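You operate a simulated robot arm through the tools that you are given. There is no shell and no other tool. Be economical: measure what you need, move in short steps, check, and stop when the job is done.

The job below is to be done with a simulated robot arm. You get a single attempt, and the scene is never put back.

## Task
Set the score board to blue 9, white 3, with white to serve and blue one game up.
Fine: blue game card to 1; leave the white game card as it is.

Only the result counts: the job must be done as asked and must still hold three seconds after the hand-in. Knocking over, shifting, dropping, spilling or breaking anything else fails it.

## Robot
A 7-joint arm with a two-finger parallel gripper, fixed in place. Base frame: the origin is at the foot of the arm, x ahead of it, y to its left, z up; the work surface is at about z = 0. Readings come in mm, degrees, newtons and seconds.
With the tool pointing down near the work surface it reaches from about 240 to 620 mm from the base axis. Its first joint turns from -66.0 to 66.0 degrees. Payload 2.6 kg.
Tool frame: the origin (TCP) lies between the finger pads and is the grasp point; the fingertips stand 30 mm ahead of it; z points along the fingers, y is the line along which they close. Largest opening 94 mm; finger width 28, thickness 10; the body of the gripper, 50 by 96 mm, starts 55 mm behind the TCP.
Orientation is that of the tool frame in the base frame, as a unit quaternion [x, y, z, w]. With the fingers straight down and closing along the base's y, the tool's x points along the base's -x, its y along +y and its z along -z.

## Interface
- The arm moves only by the tool arm_command. Its argument "series" is a list of rows, each a list of 7 numbers: the shift along the tool's x, y, z in mm, then the turn, a rotation vector about the tool's x, y, z in degrees, then the closure, from 0 (fully open) to 1 (shut). In form: [[tx, ty, tz, wx, wy, wz, gripper], ...]. A call has 1 to 10 rows; each row is the pose to reach, as a shift and turn from the pose commanded when the call began, along the tool's axes at that moment. A row lasts 0.2 s, in which the tool goes at most 50 mm and 8.6 degrees; a call with a longer step from one row to the next is refused whole, and so is a gripper value outside its range. Where a pose cannot be reached the arm comes as near as it can. A force on the tool above 70 N (or 10 N above the force at the start of the call, whichever is more), or a blocked arm, ends the call early, and 0.2 s more pass. The fingers move at their own pace (about 72 mm/s each) and stop on an object; they squeeze with about 44 N. The grip force told is the motor's: it shows also when the fingers shut on nothing. Time passes only in rows, and 0.2 s behind the last, so rows that repeat a pose let the fingers close. It gives the time, the measured TCP pose, the force on the tool (base axes), the opening and the grip force at its end, in the units of the frame above (readings bear some noise), with the torque about the TCP (base axes, N m) and any sound that the robot's microphone picked up.
- Cameras (640 x 400 px; columns grow to the right, rows downward): "scene" is fixed at [47.4, 434.5, 588.2]; the picture's right is [-0.73, -0.68, 0.00], its down [-0.33, 0.35, -0.88] and it looks along [0.60, -0.64, -0.48] (base axes); focal length 320 px, centre (320, 200). "wrist" rides on the gripper at [76, 14, -102] in the tool frame; the picture's right is [-0.18, 0.98, 0.00], its down [-0.75, -0.14, -0.64] and it looks along [-0.63, -0.12, 0.77] (tool axes); focal length 243 px, centre (320, 200). There is no depth. A picture from a camera that has moved, and an enlarged one, comes with that camera's place and axes in the base frame and with its lens. The place of the scene camera against the robot may be out by one fixed shift of up to 18 mm in any direction.
- grab_frame(camera): a new picture of that camera. No time passes.
- zoom(camera, box): a new picture of the part [left, top, right, bottom] of that camera's present view, enlarged. No time passes.
- sign_off(): hands the job in; it is judged then, once.

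Work in short steps. Places have to be worked out from the pictures, the camera data and where the tool is seen: move nearer, look again, correct. Check each grasp and each placing, and mend what went wrong. You have 120 turns and 76 pictures in all, those below and enlarged ones among them. Open the gripper and draw the arm clear of the work before you hand the job in, unless the task says otherwise; then end with one line.

The tools are called as name(argument=value, ...) on one line, values as JSON. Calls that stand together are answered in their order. arm_command: Moves the arm, as the interface text tells. Its arguments: {"type":"object","properties":{"series":{"type":"array","items":{"type":"array","items":{"type":"number"}}}},"required":["series"]} The other tools are called the same way: grab_frame (camera) takes a picture; zoom (camera, box) takes an enlarged picture of a part of a camera's view; sign_off () hands the job in.

At the start:

```text
time: 0.0
position: [345.9, 52.5, 428.0]
tcp_rot: [0.0, 1.0, 0.0, 0.0]
force: [0.6, 0.9, 0.1]
wrist_torque: [0.02, 0.05, -0.02]
gripper_width: 94.1
grasp_force: 0.1
```

scene: 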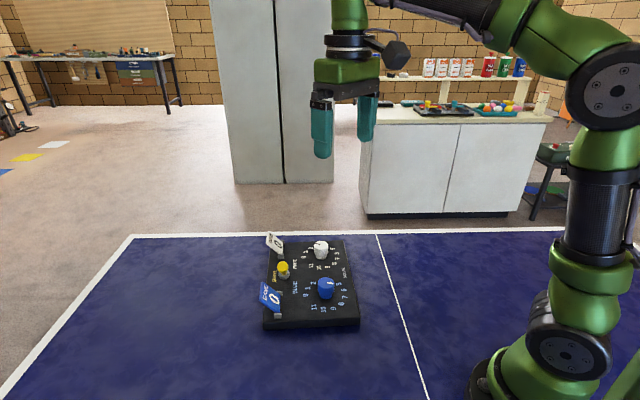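
wrist: 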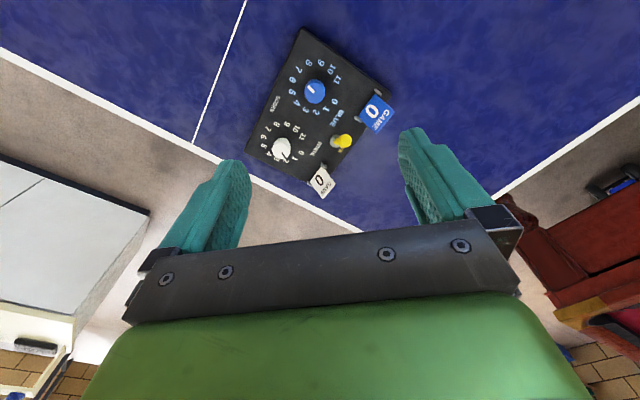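

The board has two dials, a yellow serve lever and two flip cards. I'll take enlarged views first to read their present state.

zoom(camera="scene", box=[250, 225, 370, 335])

zoom(camera="wrist", box=[235, 20, 405, 210])

```text
3.64 times, centred on (310, 280) of scene
camera zoom: at [47.4, 434.5, 588.2], right [-0.73, -0.68, 0.0], down [-0.33, 0.35, -0.88], along [0.6, -0.64, -0.48], focal length 1162 px, centre (356, -91)
```

zoom: 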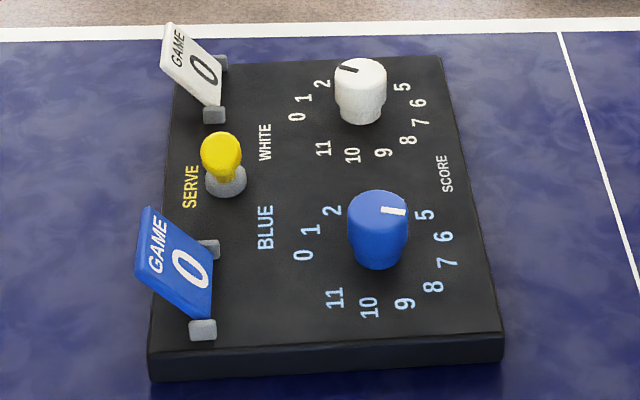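

```text
2.11 times, centred on (320, 115) of wrist
camera zoom: at [271.4, 66.4, 530.5], right [0.18, 0.98, 0.0], down [0.75, -0.14, 0.64], along [0.63, -0.12, -0.77], focal length 511 px, centre (320, 379)
```

zoom: 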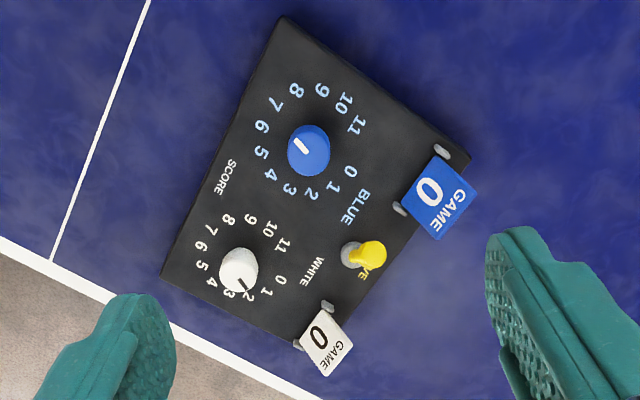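

The knobs, lever and cards are too small to read from here, so I'll move lower for a closer view.

arm_command(series=[[-5, -14, 40, 0, 0, 0, 0], [-10, -28, 80, 0, 0, 0, 0], [-15, -42, 120, 0, 0, 0, 0], [-15, -42, 120, 0, 0, 0, 0]])

grab_frame(camera="wrist")

```text
time: 1.0
position: [360.4, 9.1, 308.0]
tcp_rot: [0.001, 1.0, 0.0, 0.0]
force: [-0.2, -0.5, -0.3]
wrist_torque: [0.01, 0.01, 0.03]
gripper_width: 94.1
grasp_force: 0.0
```

```text
71 pictures are left
camera wrist: at [285.6, 23.9, 410.3], right [0.19, 0.98, 0.0], down [0.75, -0.14, 0.64], along [0.63, -0.12, -0.77], focal length 243 px, centre (320, 200)
```

wrist: 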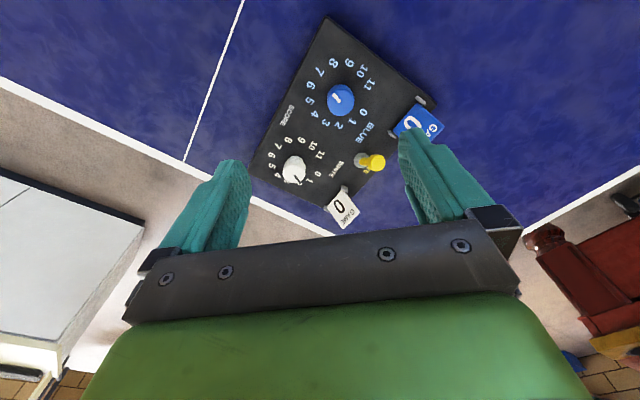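

zoom(camera="wrist", box=[290, 40, 390, 140])

zoom(camera="wrist", box=[250, 120, 370, 230])

zoom(camera="scene", box=[255, 225, 315, 330])

```text
4.00 times, centred on (340, 90) of wrist
camera zoom: at [285.6, 23.9, 410.3], right [0.19, 0.98, 0.0], down [0.75, -0.14, 0.64], along [0.63, -0.12, -0.77], focal length 970 px, centre (240, 640)
```

zoom: 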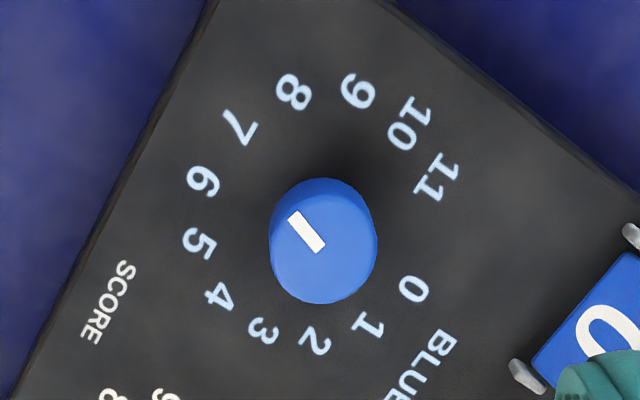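

```text
3.64 times, centred on (310, 175) of wrist
camera zoom: at [285.6, 23.9, 410.3], right [0.19, 0.98, 0.0], down [0.75, -0.14, 0.64], along [0.63, -0.12, -0.77], focal length 882 px, centre (356, 291)
```

zoom: 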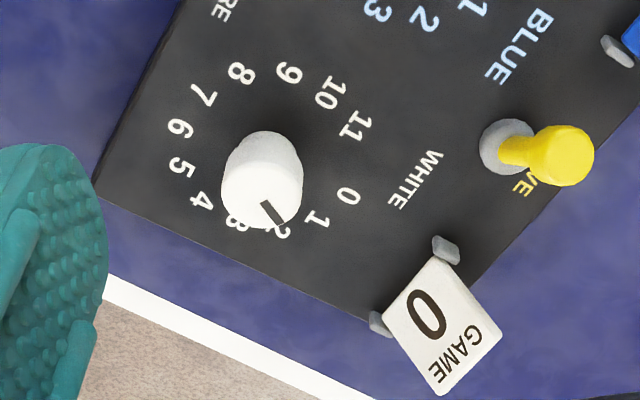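

```text
3.81 times, centred on (285, 278) of scene
camera zoom: at [47.4, 434.5, 588.2], right [-0.73, -0.68, 0.0], down [-0.33, 0.35, -0.88], along [0.6, -0.64, -0.48], focal length 1218 px, centre (453, -95)
```

zoom: 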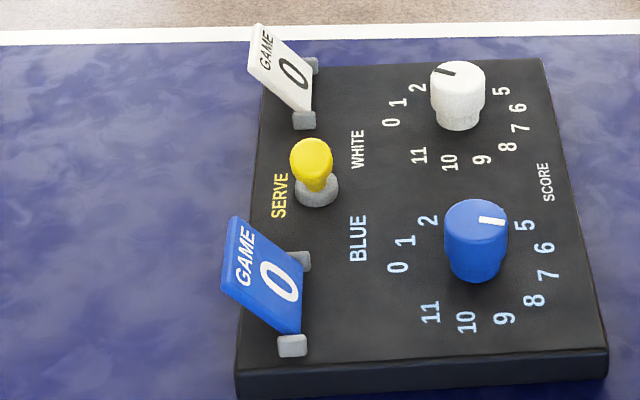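

Blue reads 7 and white reads 1, so each needs 60° clockwise. Next I'll look at the lever and cards from closer and lower.

arm_command(series=[[15, 10, 40, 0, 0, 0, 0], [30, 20, 80, 0, 0, 0, 0], [40, 30, 110, 0, 0, 0, 0], [40, 30, 110, 0, 0, 0, 0]])

grab_frame(camera="wrist")

```text
time: 2.0
position: [322.1, 40.3, 197.9]
tcp_rot: [0.0, 1.0, 0.0, 0.0]
force: [0.6, -0.6, -0.3]
wrist_torque: [-0.01, -0.01, 0.01]
gripper_width: 94.0
grasp_force: 0.0
```

```text
67 pictures are left
camera wrist: at [246.5, 54.1, 300.4], right [0.18, 0.98, 0.0], down [0.75, -0.14, 0.64], along [0.63, -0.12, -0.77], focal length 243 px, centre (320, 200)
```

wrist: 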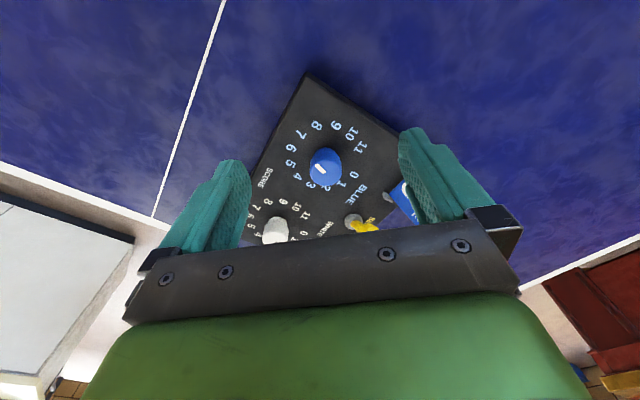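

That view is occluded by the fingers. I'll move above the blue knob, estimated at (405, 31), keeping the height.

arm_command(series=[[-40, -5, 0, 0, 0, 0, 0], [-83, -9, 0, 0, 0, 0, 0], [-83, -9, 20, 0, 0, 0, 0]])

grab_frame(camera="wrist")

grab_frame(camera="scene")

```text
time: 2.8
position: [405.6, 31.0, 178.3]
tcp_rot: [0.0, 1.0, 0.0, 0.001]
force: [-0.2, -0.1, -0.9]
wrist_torque: [-0.01, -0.04, -0.02]
gripper_width: 94.0
grasp_force: 0.1
```

```text
66 pictures are left
camera wrist: at [330.5, 45.6, 279.9], right [0.18, 0.98, 0.0], down [0.75, -0.14, 0.64], along [0.63, -0.12, -0.77], focal length 243 px, centre (320, 200)
```

wrist: 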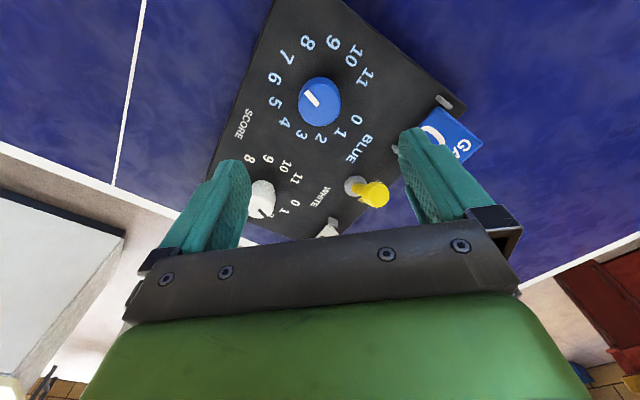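

```text
65 pictures are left
```

scene: 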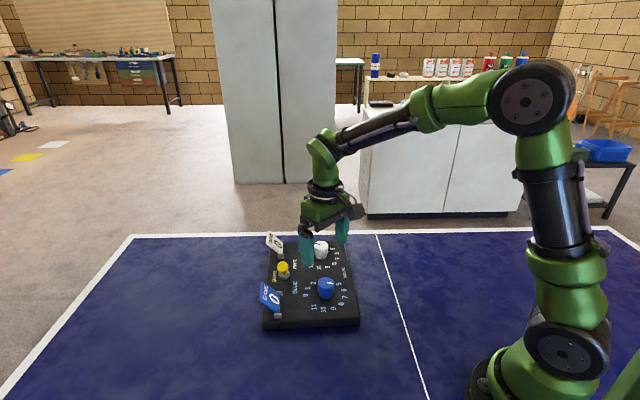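

Both views agree on the blue knob at about (404, 31), roughly 40 mm across with its top near z 55. I'll pre-rotate -30°, descend to TCP z 75, part-close and check centring.

arm_command(series=[[1, 0, 20, 0, 0, -8, 0], [1, 0, 40, 0, 0, -16, 0.2], [1, 0, 60, 0, 0, -24, 0.35], [1, 0, 80, 0, 0, -30, 0.35], [1, 0, 98, 0, 0, -30, 0.35], [1, 0, 98, 0, 0, -30, 0.35]])

grab_frame(camera="wrist")

zoom(camera="scene", box=[255, 215, 375, 335])

```text
time: 4.2
position: [404.5, 30.2, 79.5]
tcp_rot: [-0.259, 0.966, 0.0, 0.0]
force: [0.0, 0.3, -0.1]
wrist_torque: [-0.01, 0.01, -0.03]
gripper_width: 61.2
grasp_force: 0.1
```

```text
64 pictures are left
camera wrist: at [332.0, 5.1, 182.0], right [-0.33, 0.94, 0.0], down [0.72, 0.25, 0.64], along [0.61, 0.21, -0.77], focal length 243 px, centre (320, 200)
```

wrist: 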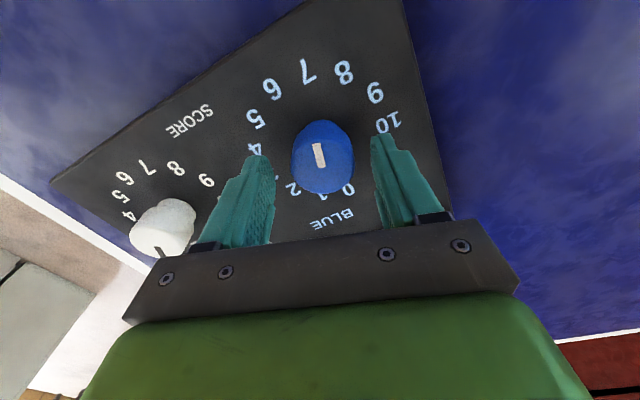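

```text
3.33 times, centred on (315, 275) of scene
camera zoom: at [47.4, 434.5, 588.2], right [-0.73, -0.68, 0.0], down [-0.33, 0.35, -0.88], along [0.6, -0.64, -0.48], focal length 1065 px, centre (337, -50)
```

zoom: 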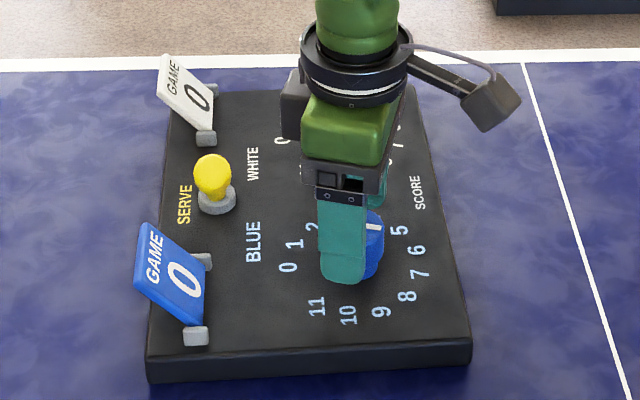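

The knob is centred between the pads. I'll descend 18 mm more and close.

arm_command(series=[[0, 1, 10, 0, 0, 0, 0.35], [0, 1, 18, 0, 0, 0, 0.35], [0, 1, 18, 0, 0, 0, 0.6], [0, 1, 18, 0, 0, 0, 0.8], [0, 1, 18, 0, 0, 0, 0.8]])

```text
time: 5.4
position: [402.9, 31.7, 61.9]
tcp_rot: [-0.259, 0.966, 0.001, 0.0]
force: [-3.7, 3.2, 1.8]
wrist_torque: [0.13, -0.14, -0.02]
gripper_width: 37.2
grasp_force: 43.9
```

The knob is gripped at 37 mm with little side force. Now I turn 60° clockwise.

arm_command(series=[[0, 0, 0, 0, 0, 7.5, 0.8], [0, 0, 0, 0, 0, 15, 0.8], [0, 0, 0, 0, 0, 22.5, 0.8], [0, 0, 0, 0, 0, 30, 0.8], [0, 0, 0, 0, 0, 37.5, 0.8], [0, 0, 0, 0, 0, 45, 0.8], [0, 0, 0, 0, 0, 52.5, 0.8], [0, 0, 0, 0, 0, 60, 0.8], [0, 0, 0, 0, 0, 60, 0.8]])

grab_frame(camera="wrist")

```text
time: 7.4
position: [402.9, 31.8, 61.1]
tcp_rot: [0.26, 0.966, 0.0, 0.0]
force: [4.6, -1.6, 0.5]
wrist_torque: [0.0, -0.04, 0.01]
gripper_width: 36.9
grasp_force: 44.1
```

```text
62 pictures are left
camera wrist: at [345.0, 82.5, 164.6], right [0.65, 0.76, 0.0], down [0.58, -0.5, 0.64], along [0.49, -0.42, -0.77], focal length 243 px, centre (320, 200)
```

wrist: 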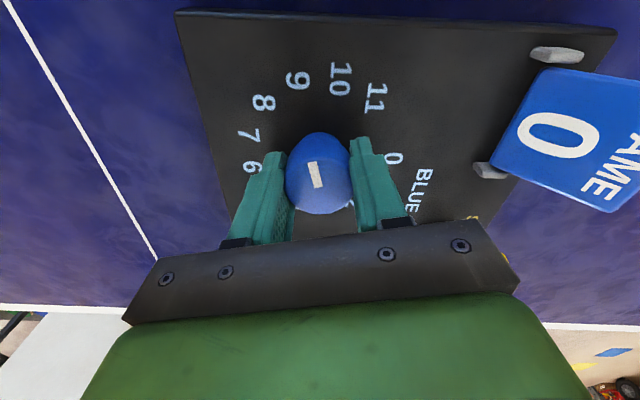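

The pointer followed and now points at 9. I'll release, rise and verify.

arm_command(series=[[0, 0, 0, 0, 0, 0, 0.35], [0, 0, 0, 0, 0, 0, 0.3], [0, 0, -30, 0, 0, 0, 0.3], [0, 0, -70, 0, 0, 0, 0.2], [0, 0, -110, 0, 0, 0, 0.0], [0, 0, -110, 0, 0, 0, 0.0]])

grab_frame(camera="wrist")

zoom(camera="wrist", box=[240, 60, 400, 160])

```text
time: 8.8
position: [402.9, 31.8, 170.5]
tcp_rot: [0.259, 0.966, 0.001, 0.0]
force: [-0.5, 0.4, 0.1]
wrist_torque: [0.01, 0.01, -0.04]
gripper_width: 94.1
grasp_force: 0.1
```

```text
61 pictures are left
camera wrist: at [344.3, 82.2, 274.3], right [0.65, 0.76, 0.0], down [0.58, -0.5, 0.64], along [0.49, -0.42, -0.77], focal length 243 px, centre (320, 200)
```

wrist: 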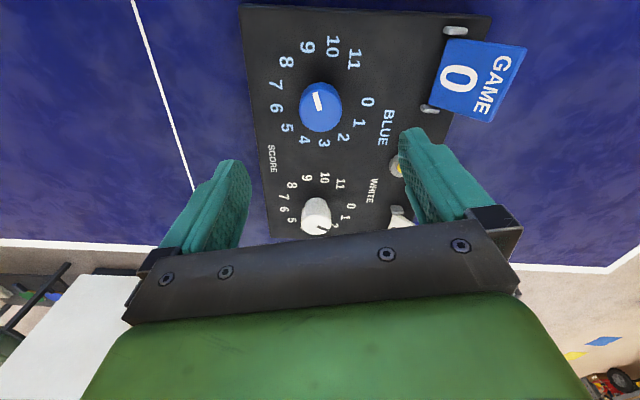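

```text
4.00 times, centred on (320, 110) of wrist
camera zoom: at [344.3, 82.2, 274.3], right [0.65, 0.76, 0.0], down [0.58, -0.5, 0.64], along [0.49, -0.42, -0.77], focal length 970 px, centre (320, 560)
```

zoom: 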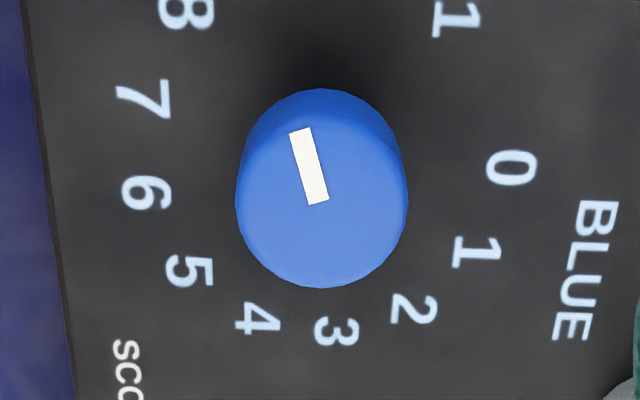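

Blue now sits on 9. The number spacing works out at about 28° because the 11-to-0 gap is wider, so white needs about 56°. I'll move over the white knob near (508, -64) and turn back for the start angle.

arm_command(series=[[-20, -4, 0, 0, 0, -8, 0], [-40, -9, 0, 0, 0, -16, 0], [-60, -13, 0, 0, 0, -24, 0], [-80, -18, 0, 0, 0, -32, 0], [-100, -22, 0, 0, 0, -40, 0], [-120, -26, 0, 0, 0, -48, 0], [-139, -31, 0, 0, 0, -56, 0], [-139, -31, 0, 0, 0, -58, 0]])

grab_frame(camera="wrist")

```text
time: 10.6
position: [508.0, -63.9, 172.0]
tcp_rot: [-0.242, 0.97, 0.0, 0.0]
force: [1.6, -0.4, 0.4]
wrist_torque: [0.03, 0.0, 0.01]
gripper_width: 93.9
grasp_force: 0.0
```

```text
59 pictures are left
camera wrist: at [435.5, -88.0, 274.3], right [-0.3, 0.95, 0.0], down [0.73, 0.23, 0.64], along [0.61, 0.19, -0.77], focal length 243 px, centre (320, 200)
```

wrist: 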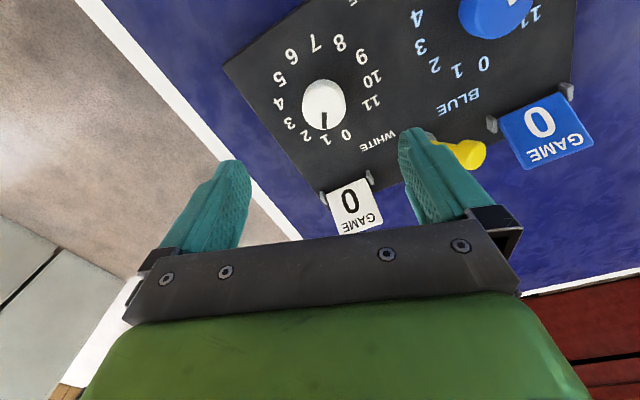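

The white knob is at about (505, -63) with its pointer at 1. I'll descend and grip it.

arm_command(series=[[1.7, 2, 30, 0, 0, 0, 0.2], [1.7, 2, 65, 0, 0, 0, 0.35], [1.7, 2, 95, 0, 0, 0, 0.35], [1.7, 2, 111, 0, 0, 0, 0.35], [1.7, 2, 111, 0, 0, 0, 0.35], [1.7, 2, 111, 0, 0, 0, 0.6], [1.7, 2, 111, 0, 0, 0, 0.8], [1.7, 2, 111, 0, 0, 0, 0.8]])

grab_frame(camera="wrist")

```text
time: 12.4
position: [505.7, -61.9, 59.8]
tcp_rot: [-0.242, 0.97, 0.001, -0.001]
force: [-7.7, 8.4, 0.1]
wrist_torque: [0.27, -0.03, 0.0]
gripper_width: 37.1
grasp_force: 44.2
```

```text
58 pictures are left
camera wrist: at [432.2, -85.7, 163.2], right [-0.3, 0.95, 0.0], down [0.73, 0.23, 0.64], along [0.61, 0.19, -0.77], focal length 243 px, centre (320, 200)
```

wrist: 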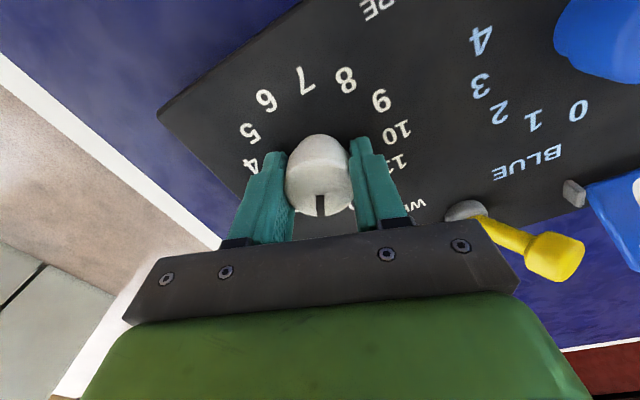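

Gripped at 37 mm, with a small off-centre force. I'll correct 1 mm and turn 56° clockwise.

arm_command(series=[[0, 1, 0, 0, 0, 7, 0.8], [0, 1, 0, 0, 0, 14, 0.8], [0, 1, 0, 0, 0, 21, 0.8], [0, 1, 0, 0, 0, 28, 0.8], [0, 1, 0, 0, 0, 35, 0.8], [0, 1, 0, 0, 0, 42, 0.8], [0, 1, 0, 0, 0, 49, 0.8], [0, 1, 0, 0, 0, 56, 0.8], [0, 1, 0, 0, 0, 56, 0.8]])

grab_frame(camera="wrist")

```text
time: 14.4
position: [504.2, -63.6, 61.1]
tcp_rot: [0.243, 0.97, -0.001, -0.001]
force: [1.0, 3.3, -0.3]
wrist_torque: [0.06, 0.15, 0.01]
gripper_width: 37.3
grasp_force: 43.8
```

```text
57 pictures are left
camera wrist: at [445.5, -14.5, 163.3], right [0.63, 0.78, 0.0], down [0.6, -0.48, 0.64], along [0.5, -0.4, -0.77], focal length 243 px, centre (320, 200)
```

wrist: 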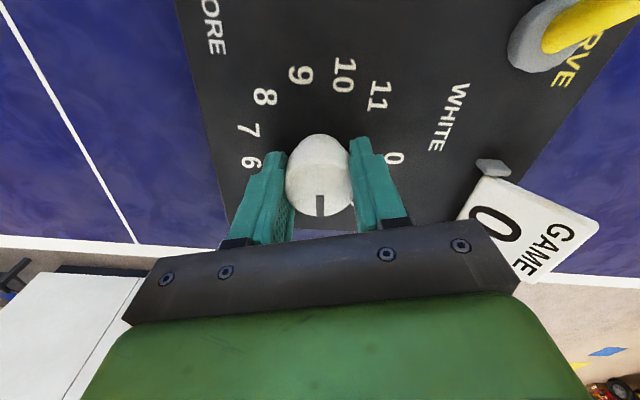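

The pointer followed. I'll release, rise and check that it reads 3.

arm_command(series=[[0, 0, 0, 0, 0, 0, 0.35], [0, 0, 0, 0, 0, 0, 0.3], [0, 0, -35, 0, 0, 0, 0.3], [0, 0, -75, 0, 0, 0, 0.1], [0, 0, -115, 0, 0, 0, 0], [0, 0, -140, 0, 0, 0, 0], [0, 0, -140, 0, 0, 0, 0]])

grab_frame(camera="wrist")

zoom(camera="wrist", box=[250, 40, 390, 170])

```text
time: 16.0
position: [505.4, -63.0, 200.7]
tcp_rot: [0.242, 0.97, 0.0, 0.0]
force: [0.2, 0.6, -0.3]
wrist_torque: [-0.04, 0.0, 0.02]
gripper_width: 94.1
grasp_force: 0.0
```

```text
56 pictures are left
camera wrist: at [446.5, -14.8, 303.4], right [0.62, 0.78, 0.0], down [0.6, -0.48, 0.64], along [0.5, -0.4, -0.77], focal length 243 px, centre (320, 200)
```

wrist: 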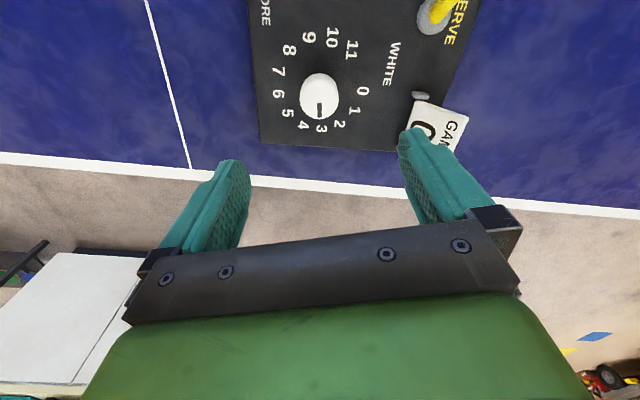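

```text
3.08 times, centred on (320, 105) of wrist
camera zoom: at [446.5, -14.8, 303.4], right [0.62, 0.78, 0.0], down [0.6, -0.48, 0.64], along [0.5, -0.4, -0.77], focal length 746 px, centre (320, 492)
```

zoom: 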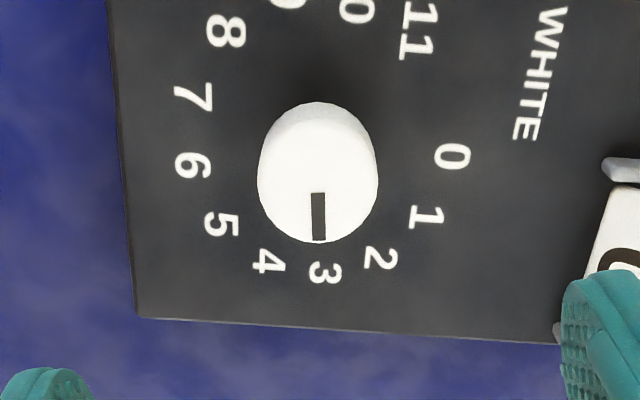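

White reads 3. The lever tip triangulates to about (499, 73, 77) with its base at (520, 54), so it leans about 30° towards blue. I'll go above the tip with the closing axis across the lever's travel.

arm_command(series=[[17, 29, 0, 0, 0, 4, 0.3], [35, 58, 0, 0, 0, 8, 0.45], [52, 88, 0, 0, 0, 12, 0.45], [69.4, 117, 10, 0, 0, 14.6, 0.45], [69.4, 117, 40, 0, 0, 14.6, 0.45], [69.4, 117, 40, 0, 0, 14.6, 0.45]])

grab_frame(camera="wrist")

zoom(camera="scene", box=[245, 205, 365, 325])

```text
time: 17.4
position: [498.8, 73.0, 158.7]
tcp_rot: [0.364, 0.932, -0.001, 0.0]
force: [-0.1, 0.7, 0.4]
wrist_torque: [0.0, 0.03, 0.01]
gripper_width: 51.7
grasp_force: 0.0
```

```text
54 pictures are left
camera wrist: at [453.9, 134.9, 262.4], right [0.8, 0.6, 0.0], down [0.46, -0.61, 0.64], along [0.38, -0.51, -0.77], focal length 243 px, centre (320, 200)
```

wrist: 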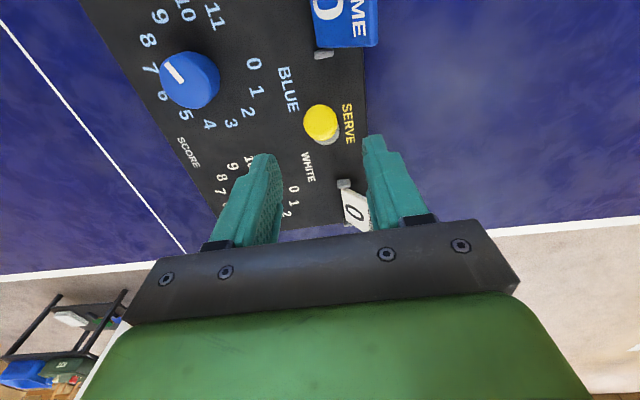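

```text
3.33 times, centred on (305, 265) of scene
camera zoom: at [47.4, 434.6, 588.2], right [-0.73, -0.68, 0.0], down [-0.33, 0.35, -0.88], along [0.6, -0.64, -0.48], focal length 1065 px, centre (370, -17)
```

zoom: 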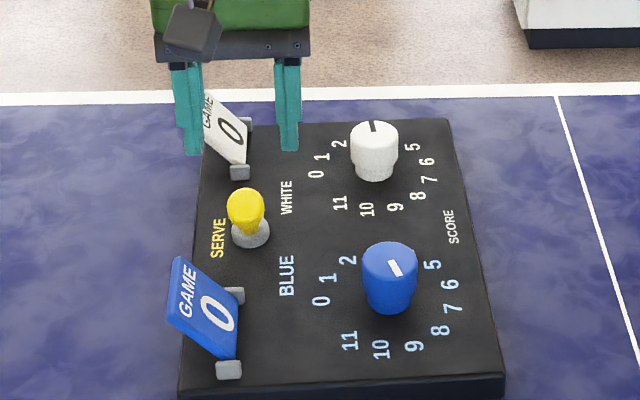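

The lever head is centred between the fingers at about (499, 74). I'll descend to z 86 and close on it.

arm_command(series=[[0.5, 0.8, 35, 0, 0, 0, 0.45], [0.5, 0.8, 60, 0, 0, 0, 0.45], [0.5, 0.8, 73, 0, 0, 0, 0.45], [0.5, 0.8, 73, 0, 0, 0, 0.6], [0.5, 0.8, 73, 0, 0, 0, 0.75], [0.5, 0.8, 73, 0, 0, 0, 0.9], [0.5, 0.8, 73, 0, 0, 0, 0.9]])

grab_frame(camera="wrist")

```text
time: 19.0
position: [499.5, 74.0, 87.5]
tcp_rot: [0.363, 0.932, 0.0, 0.001]
force: [8.6, 4.6, 0.0]
wrist_torque: [0.1, -0.19, -0.05]
gripper_width: 24.9
grasp_force: 43.9
```

```text
52 pictures are left
camera wrist: at [453.3, 136.3, 189.8], right [0.8, 0.6, 0.0], down [0.46, -0.61, 0.64], along [0.39, -0.51, -0.77], focal length 243 px, centre (320, 200)
```

wrist: 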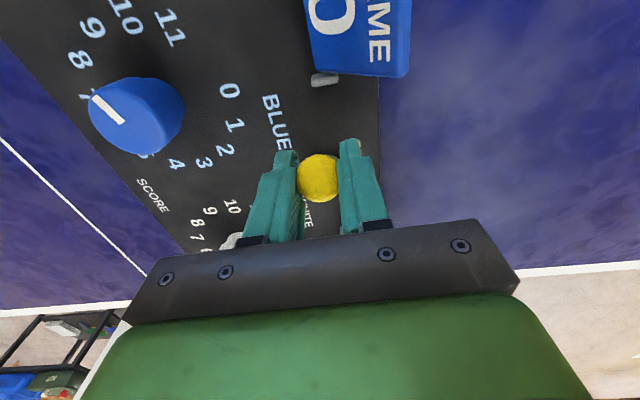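

The lever head is held at 25 mm. I'll sweep it along an arc towards white.

arm_command(series=[[-8, 0, -3.5, 0, 0, 0, 0.9], [-16, 0, -6, 0, 0, 0, 0.9], [-24, 0, -7.5, 0, 0, 0, 0.9], [-32, 0, -7.5, 0, 0, 0, 0.9], [-40, 0, -6, 0, 0, 0, 0.9], [-48, 0, -3.5, 0, 0, 0, 0.9], [-56, 0, 0, 0, 0, 0, 0.9], [-58, 0, 0, 0, 0, 0, 0.9]])

grab_frame(camera="wrist")

```text
time: 20.8
position: [541.1, 36.3, 89.1]
tcp_rot: [0.363, 0.932, 0.001, 0.001]
force: [-7.9, 6.3, 3.5]
wrist_torque: [0.09, 0.69, -0.32]
gripper_width: 25.2
grasp_force: 43.7
```

```text
51 pictures are left
camera wrist: at [496.3, 97.4, 191.4], right [0.8, 0.6, 0.0], down [0.46, -0.62, 0.64], along [0.39, -0.51, -0.77], focal length 243 px, centre (320, 200)
```

wrist: 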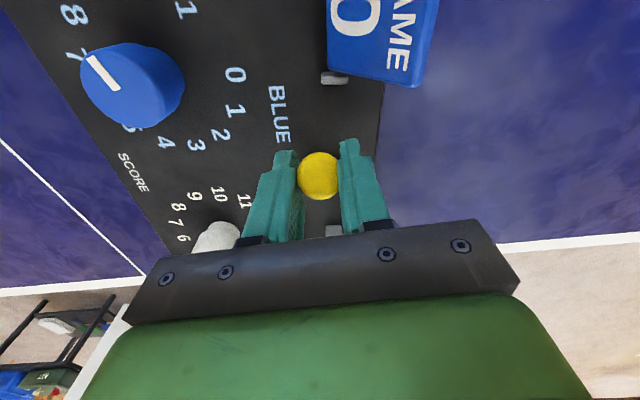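

The tip reached the mirrored place with a light stop force. I'll release, rise and check both the lever and the board's position.

arm_command(series=[[0, 0, 0, 0, 0, 0, 0.6], [0, 0, 0, 0, 0, 0, 0.45], [0, 0, -40, 0, 0, 0, 0.45], [0, 0, -80, 0, 0, 0, 0.45], [30, 0, -110, 0, 0, 0, 0.45], [65, 0, -120, 0, 0, 0, 0.45], [65, 0, -120, 0, 0, 0, 0.45]])

grab_frame(camera="wrist")

zoom(camera="scene", box=[250, 225, 370, 335])

```text
time: 22.4
position: [492.4, 78.7, 207.7]
tcp_rot: [0.363, 0.932, 0.0, 0.0]
force: [1.3, 0.3, -0.4]
wrist_torque: [0.02, 0.01, 0.02]
gripper_width: 51.6
grasp_force: 0.0
```

```text
50 pictures are left
camera wrist: at [447.7, 140.5, 311.1], right [0.8, 0.6, 0.0], down [0.46, -0.61, 0.64], along [0.38, -0.51, -0.77], focal length 243 px, centre (320, 200)
```

wrist: 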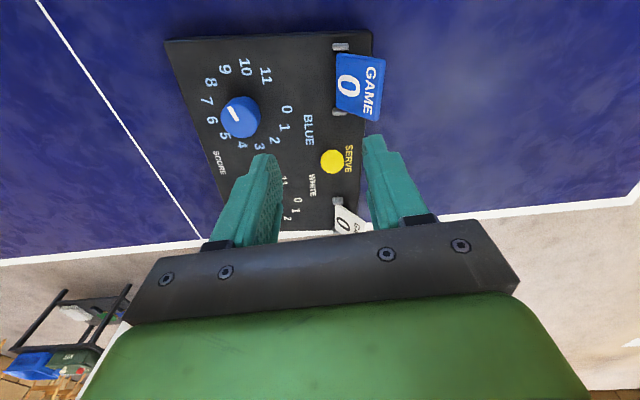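

```text
3.64 times, centred on (310, 280) of scene
camera zoom: at [47.4, 434.5, 588.2], right [-0.73, -0.68, 0.0], down [-0.33, 0.35, -0.88], along [0.6, -0.64, -0.48], focal length 1162 px, centre (356, -91)
```

zoom: 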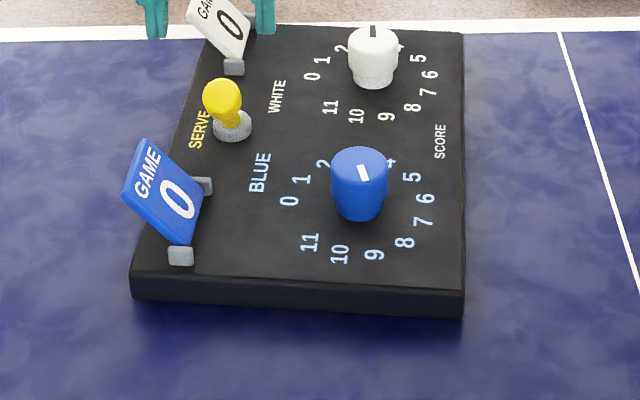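

The pictures show the whole board was dragged about 35 mm and turned about 10°, and the lever still leans to blue. My rigid grip stopped the head from tilting in the pads, so the lever's motion went into the board. I'll redo the lever with the tool tilting along with it, then put the board back, and for now I'll get a better view above the head.

arm_command(series=[[-20, 1, 0, 0, 0, 5, 0.45], [-45, 2, 10, 0, 0, 10, 0.45], [-62, 2.4, 38, 0, 0, 10, 0.45], [-62, 2.4, 38, 0, 0, 10, 0.45]])

grab_frame(camera="wrist")

zoom(camera="wrist", box=[260, 0, 400, 170])

```text
time: 23.4
position: [540.8, 38.1, 170.0]
tcp_rot: [0.444, 0.896, 0.0, 0.001]
force: [0.4, -0.3, -0.2]
wrist_torque: [-0.01, 0.02, -0.01]
gripper_width: 51.6
grasp_force: 0.1
```

```text
48 pictures are left
camera wrist: at [506.4, 107.6, 272.6], right [0.89, 0.45, 0.0], down [0.34, -0.69, 0.64], along [0.29, -0.57, -0.77], focal length 243 px, centre (320, 200)
```

wrist: 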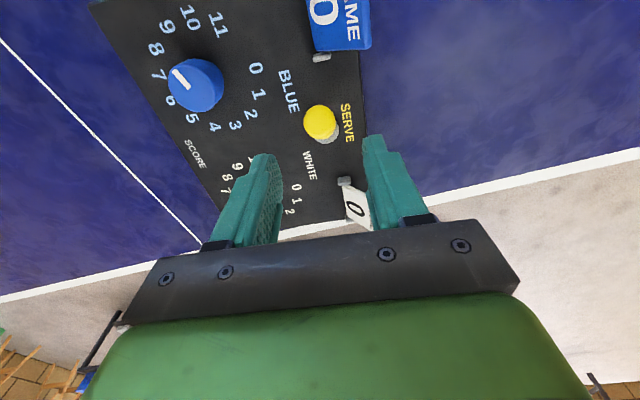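

```text
2.35 times, centred on (330, 85) of wrist
camera zoom: at [506.4, 107.6, 272.6], right [0.89, 0.45, 0.0], down [0.34, -0.69, 0.64], along [0.29, -0.57, -0.77], focal length 571 px, centre (296, 471)
```

zoom: 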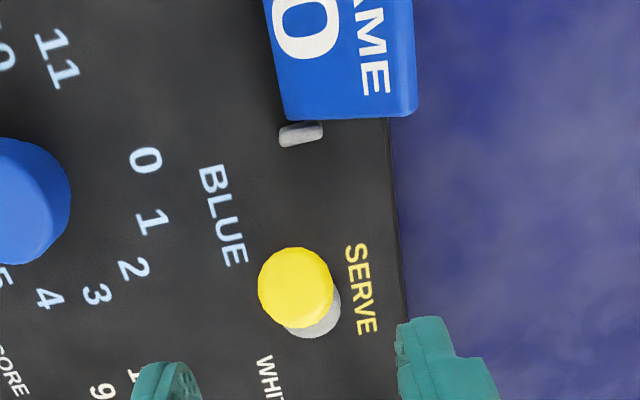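

The lever leans about 31° to blue, pivot near (561, 15, 28), head near (542, 38, 77). I'll tilt the tool to line up with the lever and stand off along its axis.

arm_command(series=[[8, 1.5, 8, 0, -8, 0, 0.45], [16, 1.5, 17, 0, -16, 0, 0.45], [24, 1.5, 25, 0, -24, 0, 0.45], [31.9, 1.5, 33.7, 0, -30, 0, 0.45], [31.9, 1.5, 33.7, 0, -30, 0, 0.45]])

grab_frame(camera="wrist")

zoom(camera="scene", box=[230, 180, 350, 300])

```text
time: 24.6
position: [522.1, 64.8, 135.4]
tcp_rot: [0.428, 0.866, -0.115, 0.232]
force: [0.0, -0.1, 1.0]
wrist_torque: [-0.03, 0.02, -0.04]
gripper_width: 51.8
grasp_force: 0.0
```

```text
46 pictures are left
camera wrist: at [463.1, 166.9, 186.6], right [0.88, 0.47, 0.09], down [0.09, -0.35, 0.93], along [0.47, -0.81, -0.35], focal length 243 px, centre (320, 200)
```

wrist: 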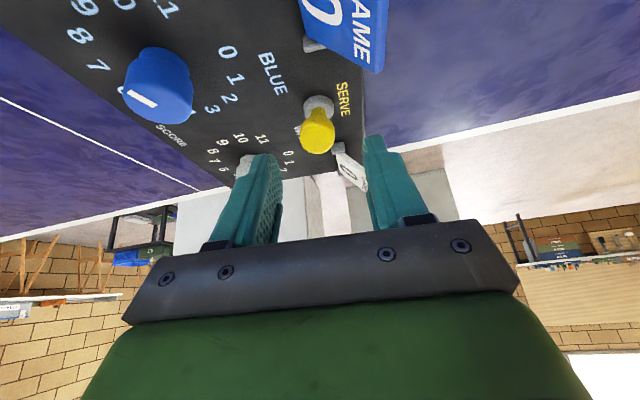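

```text
3.33 times, centred on (290, 240) of scene
camera zoom: at [47.4, 434.6, 588.2], right [-0.73, -0.68, 0.0], down [-0.33, 0.35, -0.88], along [0.6, -0.64, -0.48], focal length 1065 px, centre (420, 67)
```

zoom: 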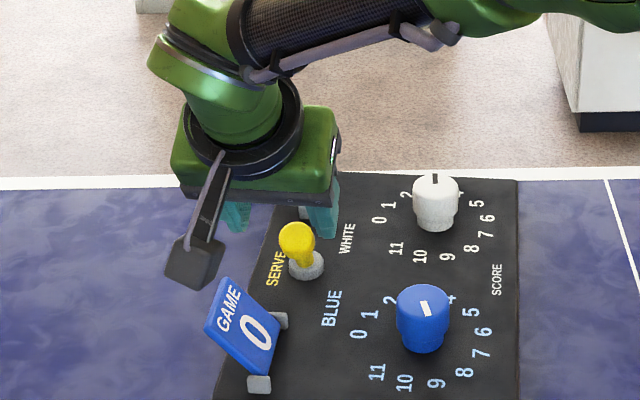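

The head and base both sit on the tool axis in the picture. I'll advance 60 mm along it and close.

arm_command(series=[[0, 0, 25, 0, 0, 0, 0.45], [0, 0, 45, 0, 0, 0, 0.45], [0, 0, 60, 0, 0, 0, 0.45], [0, 0, 60, 0, 0, 0, 0.6], [0, 0, 60, 0, 0, 0, 0.75], [0, 0, 60, 0, 0, 0, 0.9], [0, 0, 60, 0, 0, 0, 0.9]])

grab_frame(camera="wrist")

zoom(camera="scene", box=[230, 180, 350, 300])

```text
time: 26.2
position: [540.1, 40.0, 82.9]
tcp_rot: [0.428, 0.866, -0.116, 0.232]
force: [-0.5, -6.6, 0.1]
wrist_torque: [0.09, 0.28, -0.05]
gripper_width: 25.0
grasp_force: 43.8
```

```text
44 pictures are left
camera wrist: at [481.8, 142.1, 133.9], right [0.88, 0.47, 0.09], down [0.09, -0.35, 0.93], along [0.47, -0.81, -0.35], focal length 243 px, centre (320, 200)
```

wrist: 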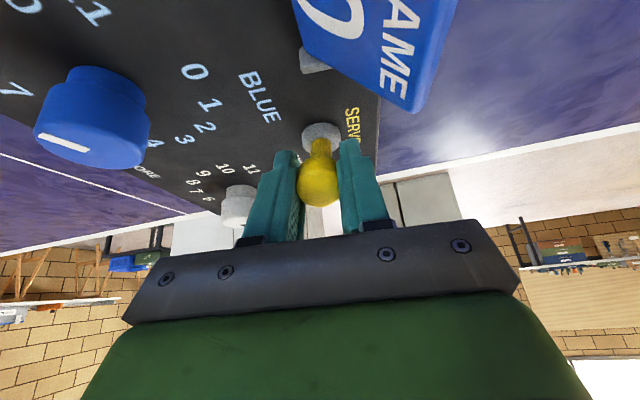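

```text
3.33 times, centred on (290, 240) of scene
camera zoom: at [47.5, 434.5, 588.2], right [-0.73, -0.68, 0.0], down [-0.33, 0.35, -0.88], along [0.6, -0.64, -0.48], focal length 1065 px, centre (420, 67)
```

zoom: 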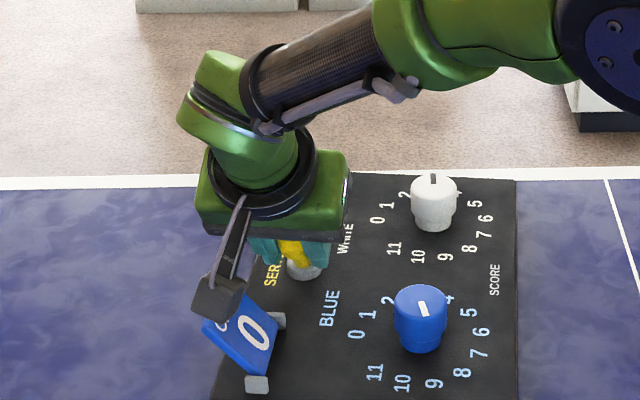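

The lever is gripped in line. I'll rotate the tool about the lever's pivot with a slight downward bias to hold the board, doing the first half now.

arm_command(series=[[1.5, 0, 2.6, 0, 0, 0, 0.9], [-7.5, 0, 3.2, 0, 8, 0, 0.9], [-16.4, 0, 5.1, 0, 16, 0, 0.9], [-24.9, 0, 8.2, 0, 24, 0, 0.9], [-32.9, 0, 12.5, 0, 32, 0, 0.9]])

zoom(camera="scene", box=[230, 180, 350, 300])

```text
time: 27.4
position: [562.1, 15.5, 90.7]
tcp_rot: [0.443, 0.897, 0.009, -0.016]
force: [-15.2, 3.8, 20.1]
wrist_torque: [0.56, 0.53, -0.16]
gripper_width: 25.0
grasp_force: 43.9
```

```text
3.33 times, centred on (290, 240) of scene
camera zoom: at [47.3, 434.6, 588.2], right [-0.73, -0.68, 0.0], down [-0.33, 0.35, -0.88], along [0.6, -0.64, -0.48], focal length 1065 px, centre (420, 67)
```

zoom: 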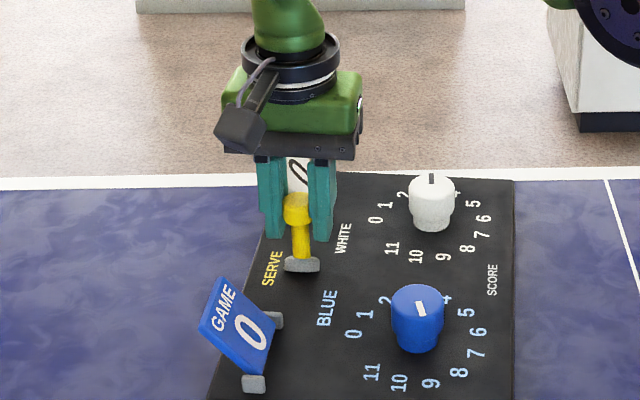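

The lever is upright and the board has barely moved. I'll finish the second half of the swing.

arm_command(series=[[-9, 0, 0.6, 0, 8, 0, 0.9], [-17.9, 0, 2.5, 0, 16, 0, 0.9], [-26.4, 0, 5.6, 0, 24, 0, 0.9], [-32.5, 0, 8.7, 0, 30, 0, 0.9]])

zoom(camera="scene", box=[230, 180, 350, 300])

```text
time: 28.4
position: [558.1, 13.4, 83.7]
tcp_rot: [0.43, 0.868, 0.107, -0.223]
force: [-0.5, -3.1, 0.0]
wrist_torque: [-0.38, -0.29, 0.28]
gripper_width: 25.1
grasp_force: 43.6
out of reach, approached as far as the arm can: row 3, 4
```

```text
3.33 times, centred on (290, 240) of scene
camera zoom: at [47.5, 434.5, 588.2], right [-0.73, -0.68, 0.0], down [-0.33, 0.35, -0.88], along [0.6, -0.64, -0.48], focal length 1065 px, centre (420, 67)
```

zoom: 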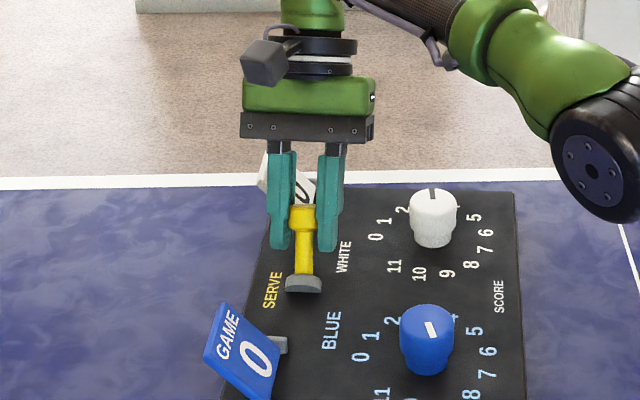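

The arm hit its reach limit near the end, but the lever appears to have gone over with the tool. I'll open the fingers and look before retreating.

arm_command(series=[[0, 0, 0, 0, 0, 0, 0.6], [0, 0, 0, 0, 0, 0, 0.45], [0, 0, 0, 0, 0, 0, 0.45]])

grab_frame(camera="wrist")

```text
time: 29.2
position: [559.3, 13.0, 88.4]
tcp_rot: [0.429, 0.869, 0.109, -0.221]
force: [-0.8, -1.3, -0.7]
wrist_torque: [-0.02, 0.01, 0.01]
gripper_width: 51.6
grasp_force: 0.0
```

```text
40 pictures are left
camera wrist: at [561.3, 37.4, 214.1], right [0.88, 0.47, -0.09], down [0.48, -0.86, 0.2], along [0.02, -0.22, -0.98], focal length 243 px, centre (320, 200)
```

wrist: 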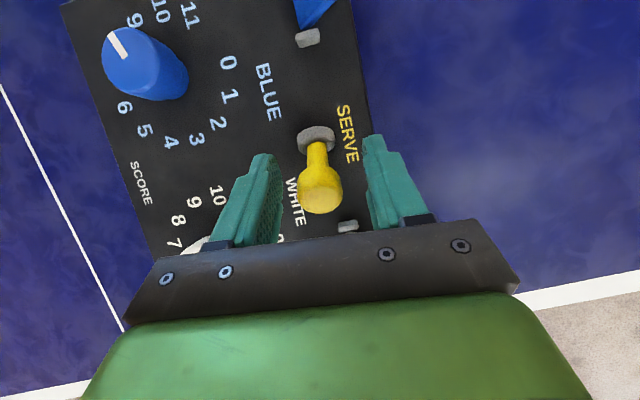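

The lever now leans clearly towards white, about 30°. I'll retreat upwards while levelling the tool.

arm_command(series=[[14, 0, -14, 0, 0, 0, 0.45], [32, 0, -30, 0, -4, 0, 0.45], [52, 0, -50, 0, -10, 0, 0.45], [72, 0, -70, 0, -18, 0, 0.45], [92, 0, -90, 0, -25, 0, 0.45], [100, 0, -95, 0, -28.5, 0, 0.45], [100, 0, -95, 0, -28.5, 0, 0.45]])

grab_frame(camera="wrist")

zoom(camera="scene", box=[250, 225, 370, 335])

```text
time: 30.8
position: [578.8, 52.8, 235.2]
tcp_rot: [0.445, 0.896, 0.001, -0.001]
force: [-0.5, -0.5, -0.1]
wrist_torque: [0.02, 0.0, -0.01]
gripper_width: 51.9
grasp_force: 0.0
out of reach, approached as far as the arm can: row 2, 3, 4, 5, 6, 7
```

```text
39 pictures are left
camera wrist: at [545.0, 121.1, 337.6], right [0.89, 0.45, 0.0], down [0.35, -0.69, 0.64], along [0.29, -0.57, -0.77], focal length 243 px, centre (320, 200)
```

wrist: 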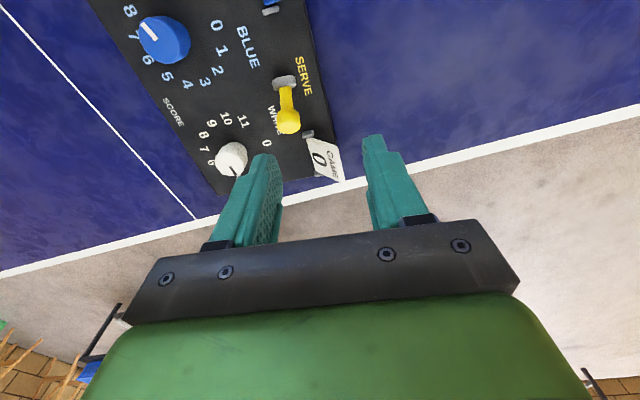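

```text
3.64 times, centred on (310, 280) of scene
camera zoom: at [47.4, 434.6, 588.2], right [-0.73, -0.68, 0.0], down [-0.33, 0.35, -0.88], along [0.6, -0.64, -0.48], focal length 1162 px, centre (356, -91)
```

zoom: 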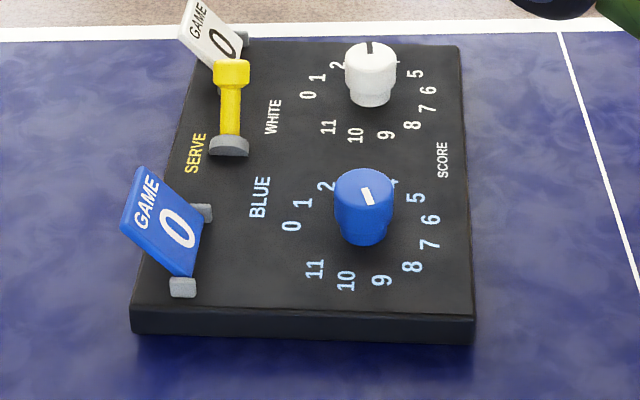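

The lever is on white, with blue on 9 and white on 3 intact. Next is the blue card, so I'll move back for a close look at it.

arm_command(series=[[20, -18, 0, 0, 0, 0, 0.45], [40, -35, 0, 0, 0, 0, 0.45], [60, -52, 0, 0, 0, 0, 0.45], [80, -67, 0, 0, 0, 0, 0.45], [80, -67, 0, 0, 0, 0, 0.45]])

grab_frame(camera="wrist")

```text
time: 32.0
position: [561.7, 84.1, 267.1]
tcp_rot: [0.444, 0.896, 0.001, -0.001]
force: [0.7, 0.2, -0.6]
wrist_torque: [0.01, 0.02, 0.02]
gripper_width: 51.5
grasp_force: 0.0
out of reach, approached as far as the arm can: row 1, 2, 3, 4, 5
```

```text
37 pictures are left
camera wrist: at [528.2, 153.4, 369.1], right [0.89, 0.45, 0.0], down [0.35, -0.69, 0.64], along [0.29, -0.57, -0.77], focal length 243 px, centre (320, 200)
```

wrist: 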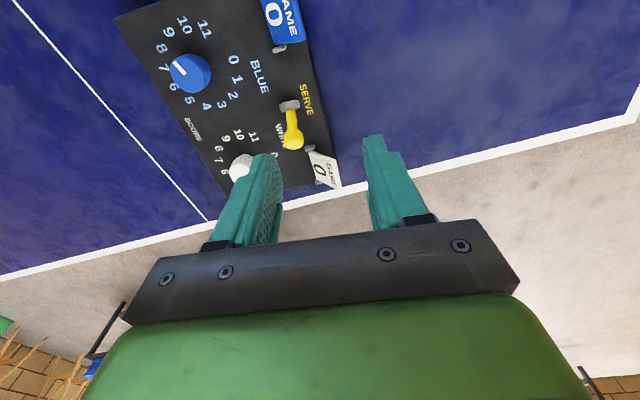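

The commanded pose is still beyond reach, so I'll bring it further back and down.

arm_command(series=[[24, -19, 15, 0, 0, 0, 0.45], [48, -38, 30, 0, 0, 0, 0.45], [72, -57, 45, 0, 0, 0, 0.45], [97, -77, 60, 0, 0, 0, 0.45], [97, -77, 60, 0, 0, 0, 0.45]])

grab_frame(camera="wrist")

```text
time: 33.2
position: [558.3, 144.3, 245.6]
tcp_rot: [0.443, 0.896, 0.0, 0.0]
force: [1.2, -0.3, -0.6]
wrist_torque: [0.03, 0.0, 0.03]
gripper_width: 51.5
grasp_force: 0.0
out of reach, approached as far as the arm can: row 1, 2, 3, 4, 5
```

```text
36 pictures are left
camera wrist: at [525.2, 213.7, 347.4], right [0.89, 0.45, 0.0], down [0.35, -0.69, 0.64], along [0.29, -0.57, -0.77], focal length 243 px, centre (320, 200)
```

wrist: 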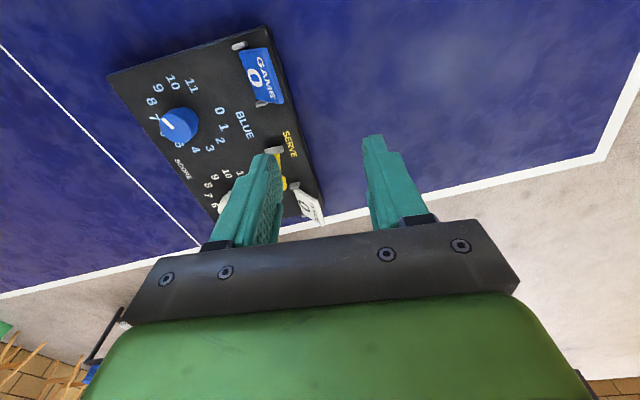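

It is following slowly, so I'll keep bringing the command back in x.

arm_command(series=[[20, -30, 0, 0, 0, 0, 0.45], [44, -58, 0, 0, 0, 0, 0.45], [65, -86, 0, 0, 0, 0, 0.45], [65, -86, 0, 0, 0, 0, 0.45]])

grab_frame(camera="wrist")

```text
time: 34.2
position: [539.5, 165.6, 277.3]
tcp_rot: [0.443, 0.896, 0.0, -0.001]
force: [-0.3, -1.0, 0.2]
wrist_torque: [-0.01, 0.0, 0.01]
gripper_width: 51.7
grasp_force: 0.1
out of reach, approached as far as the arm can: row 1, 2, 3, 4
```

```text
35 pictures are left
camera wrist: at [504.9, 234.3, 379.9], right [0.89, 0.45, 0.0], down [0.35, -0.69, 0.64], along [0.29, -0.57, -0.77], focal length 243 px, centre (320, 200)
```

wrist: 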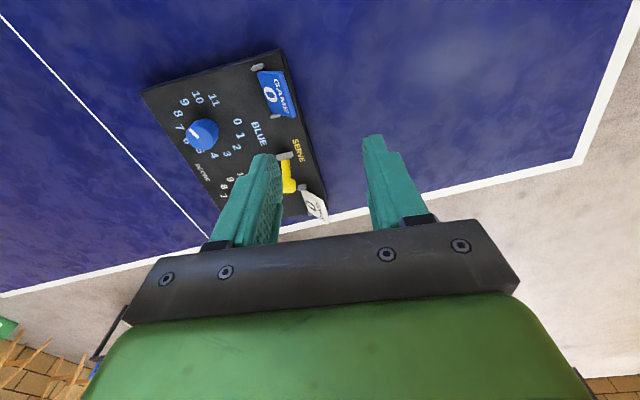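

Still limited, so I'll lower it and pull in towards the base.

arm_command(series=[[22, -32, 15, 0, 0, 0, 0.45], [44, -64, 30, 0, 0, 0, 0.45], [66, -90, 45, 0, 0, 0, 0.45], [70, -95, 60, 0, 0, 0, 0.45], [70, -95, 60, 0, 0, 0, 0.45]])

```text
time: 35.4
position: [531.6, 193.0, 273.7]
tcp_rot: [0.442, 0.897, 0.001, -0.001]
force: [-0.3, 0.4, -0.5]
wrist_torque: [0.01, 0.0, -0.01]
gripper_width: 51.3
grasp_force: 0.2
out of reach, approached as far as the arm can: row 1, 2, 3, 4, 5
```

The readings don't fit a simple reach limit, so a wrist joint may be limiting. I'll unwind the tool yaw and see whether the arm recovers.

arm_command(series=[[0, 0, 0, 0, 0, -8, 0.45], [0, 0, 0, 0, 0, -16, 0.45], [0, 0, 0, 0, 0, -24, 0.45], [0, 0, 0, 0, 0, -32, 0.45], [0, 0, 0, 0, 0, -40, 0.45], [0, 0, 0, 0, 0, -40, 0.45]])

grab_frame(camera="scene")

```text
time: 36.8
position: [530.3, 192.6, 274.2]
tcp_rot: [0.11, 0.994, 0.0, -0.001]
force: [0.3, -0.1, 0.4]
wrist_torque: [-0.04, 0.02, 0.01]
gripper_width: 51.6
grasp_force: 0.1
```

```text
34 pictures are left
```

scene: 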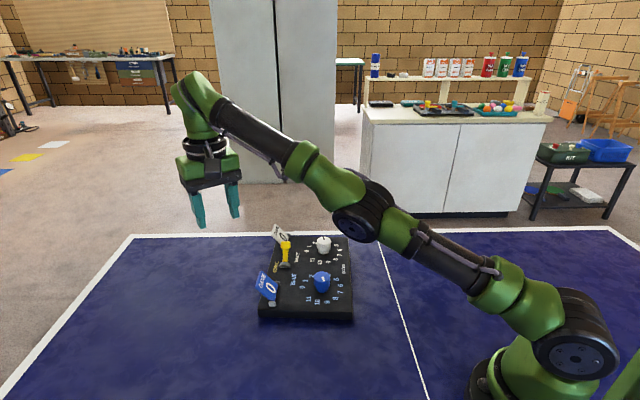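

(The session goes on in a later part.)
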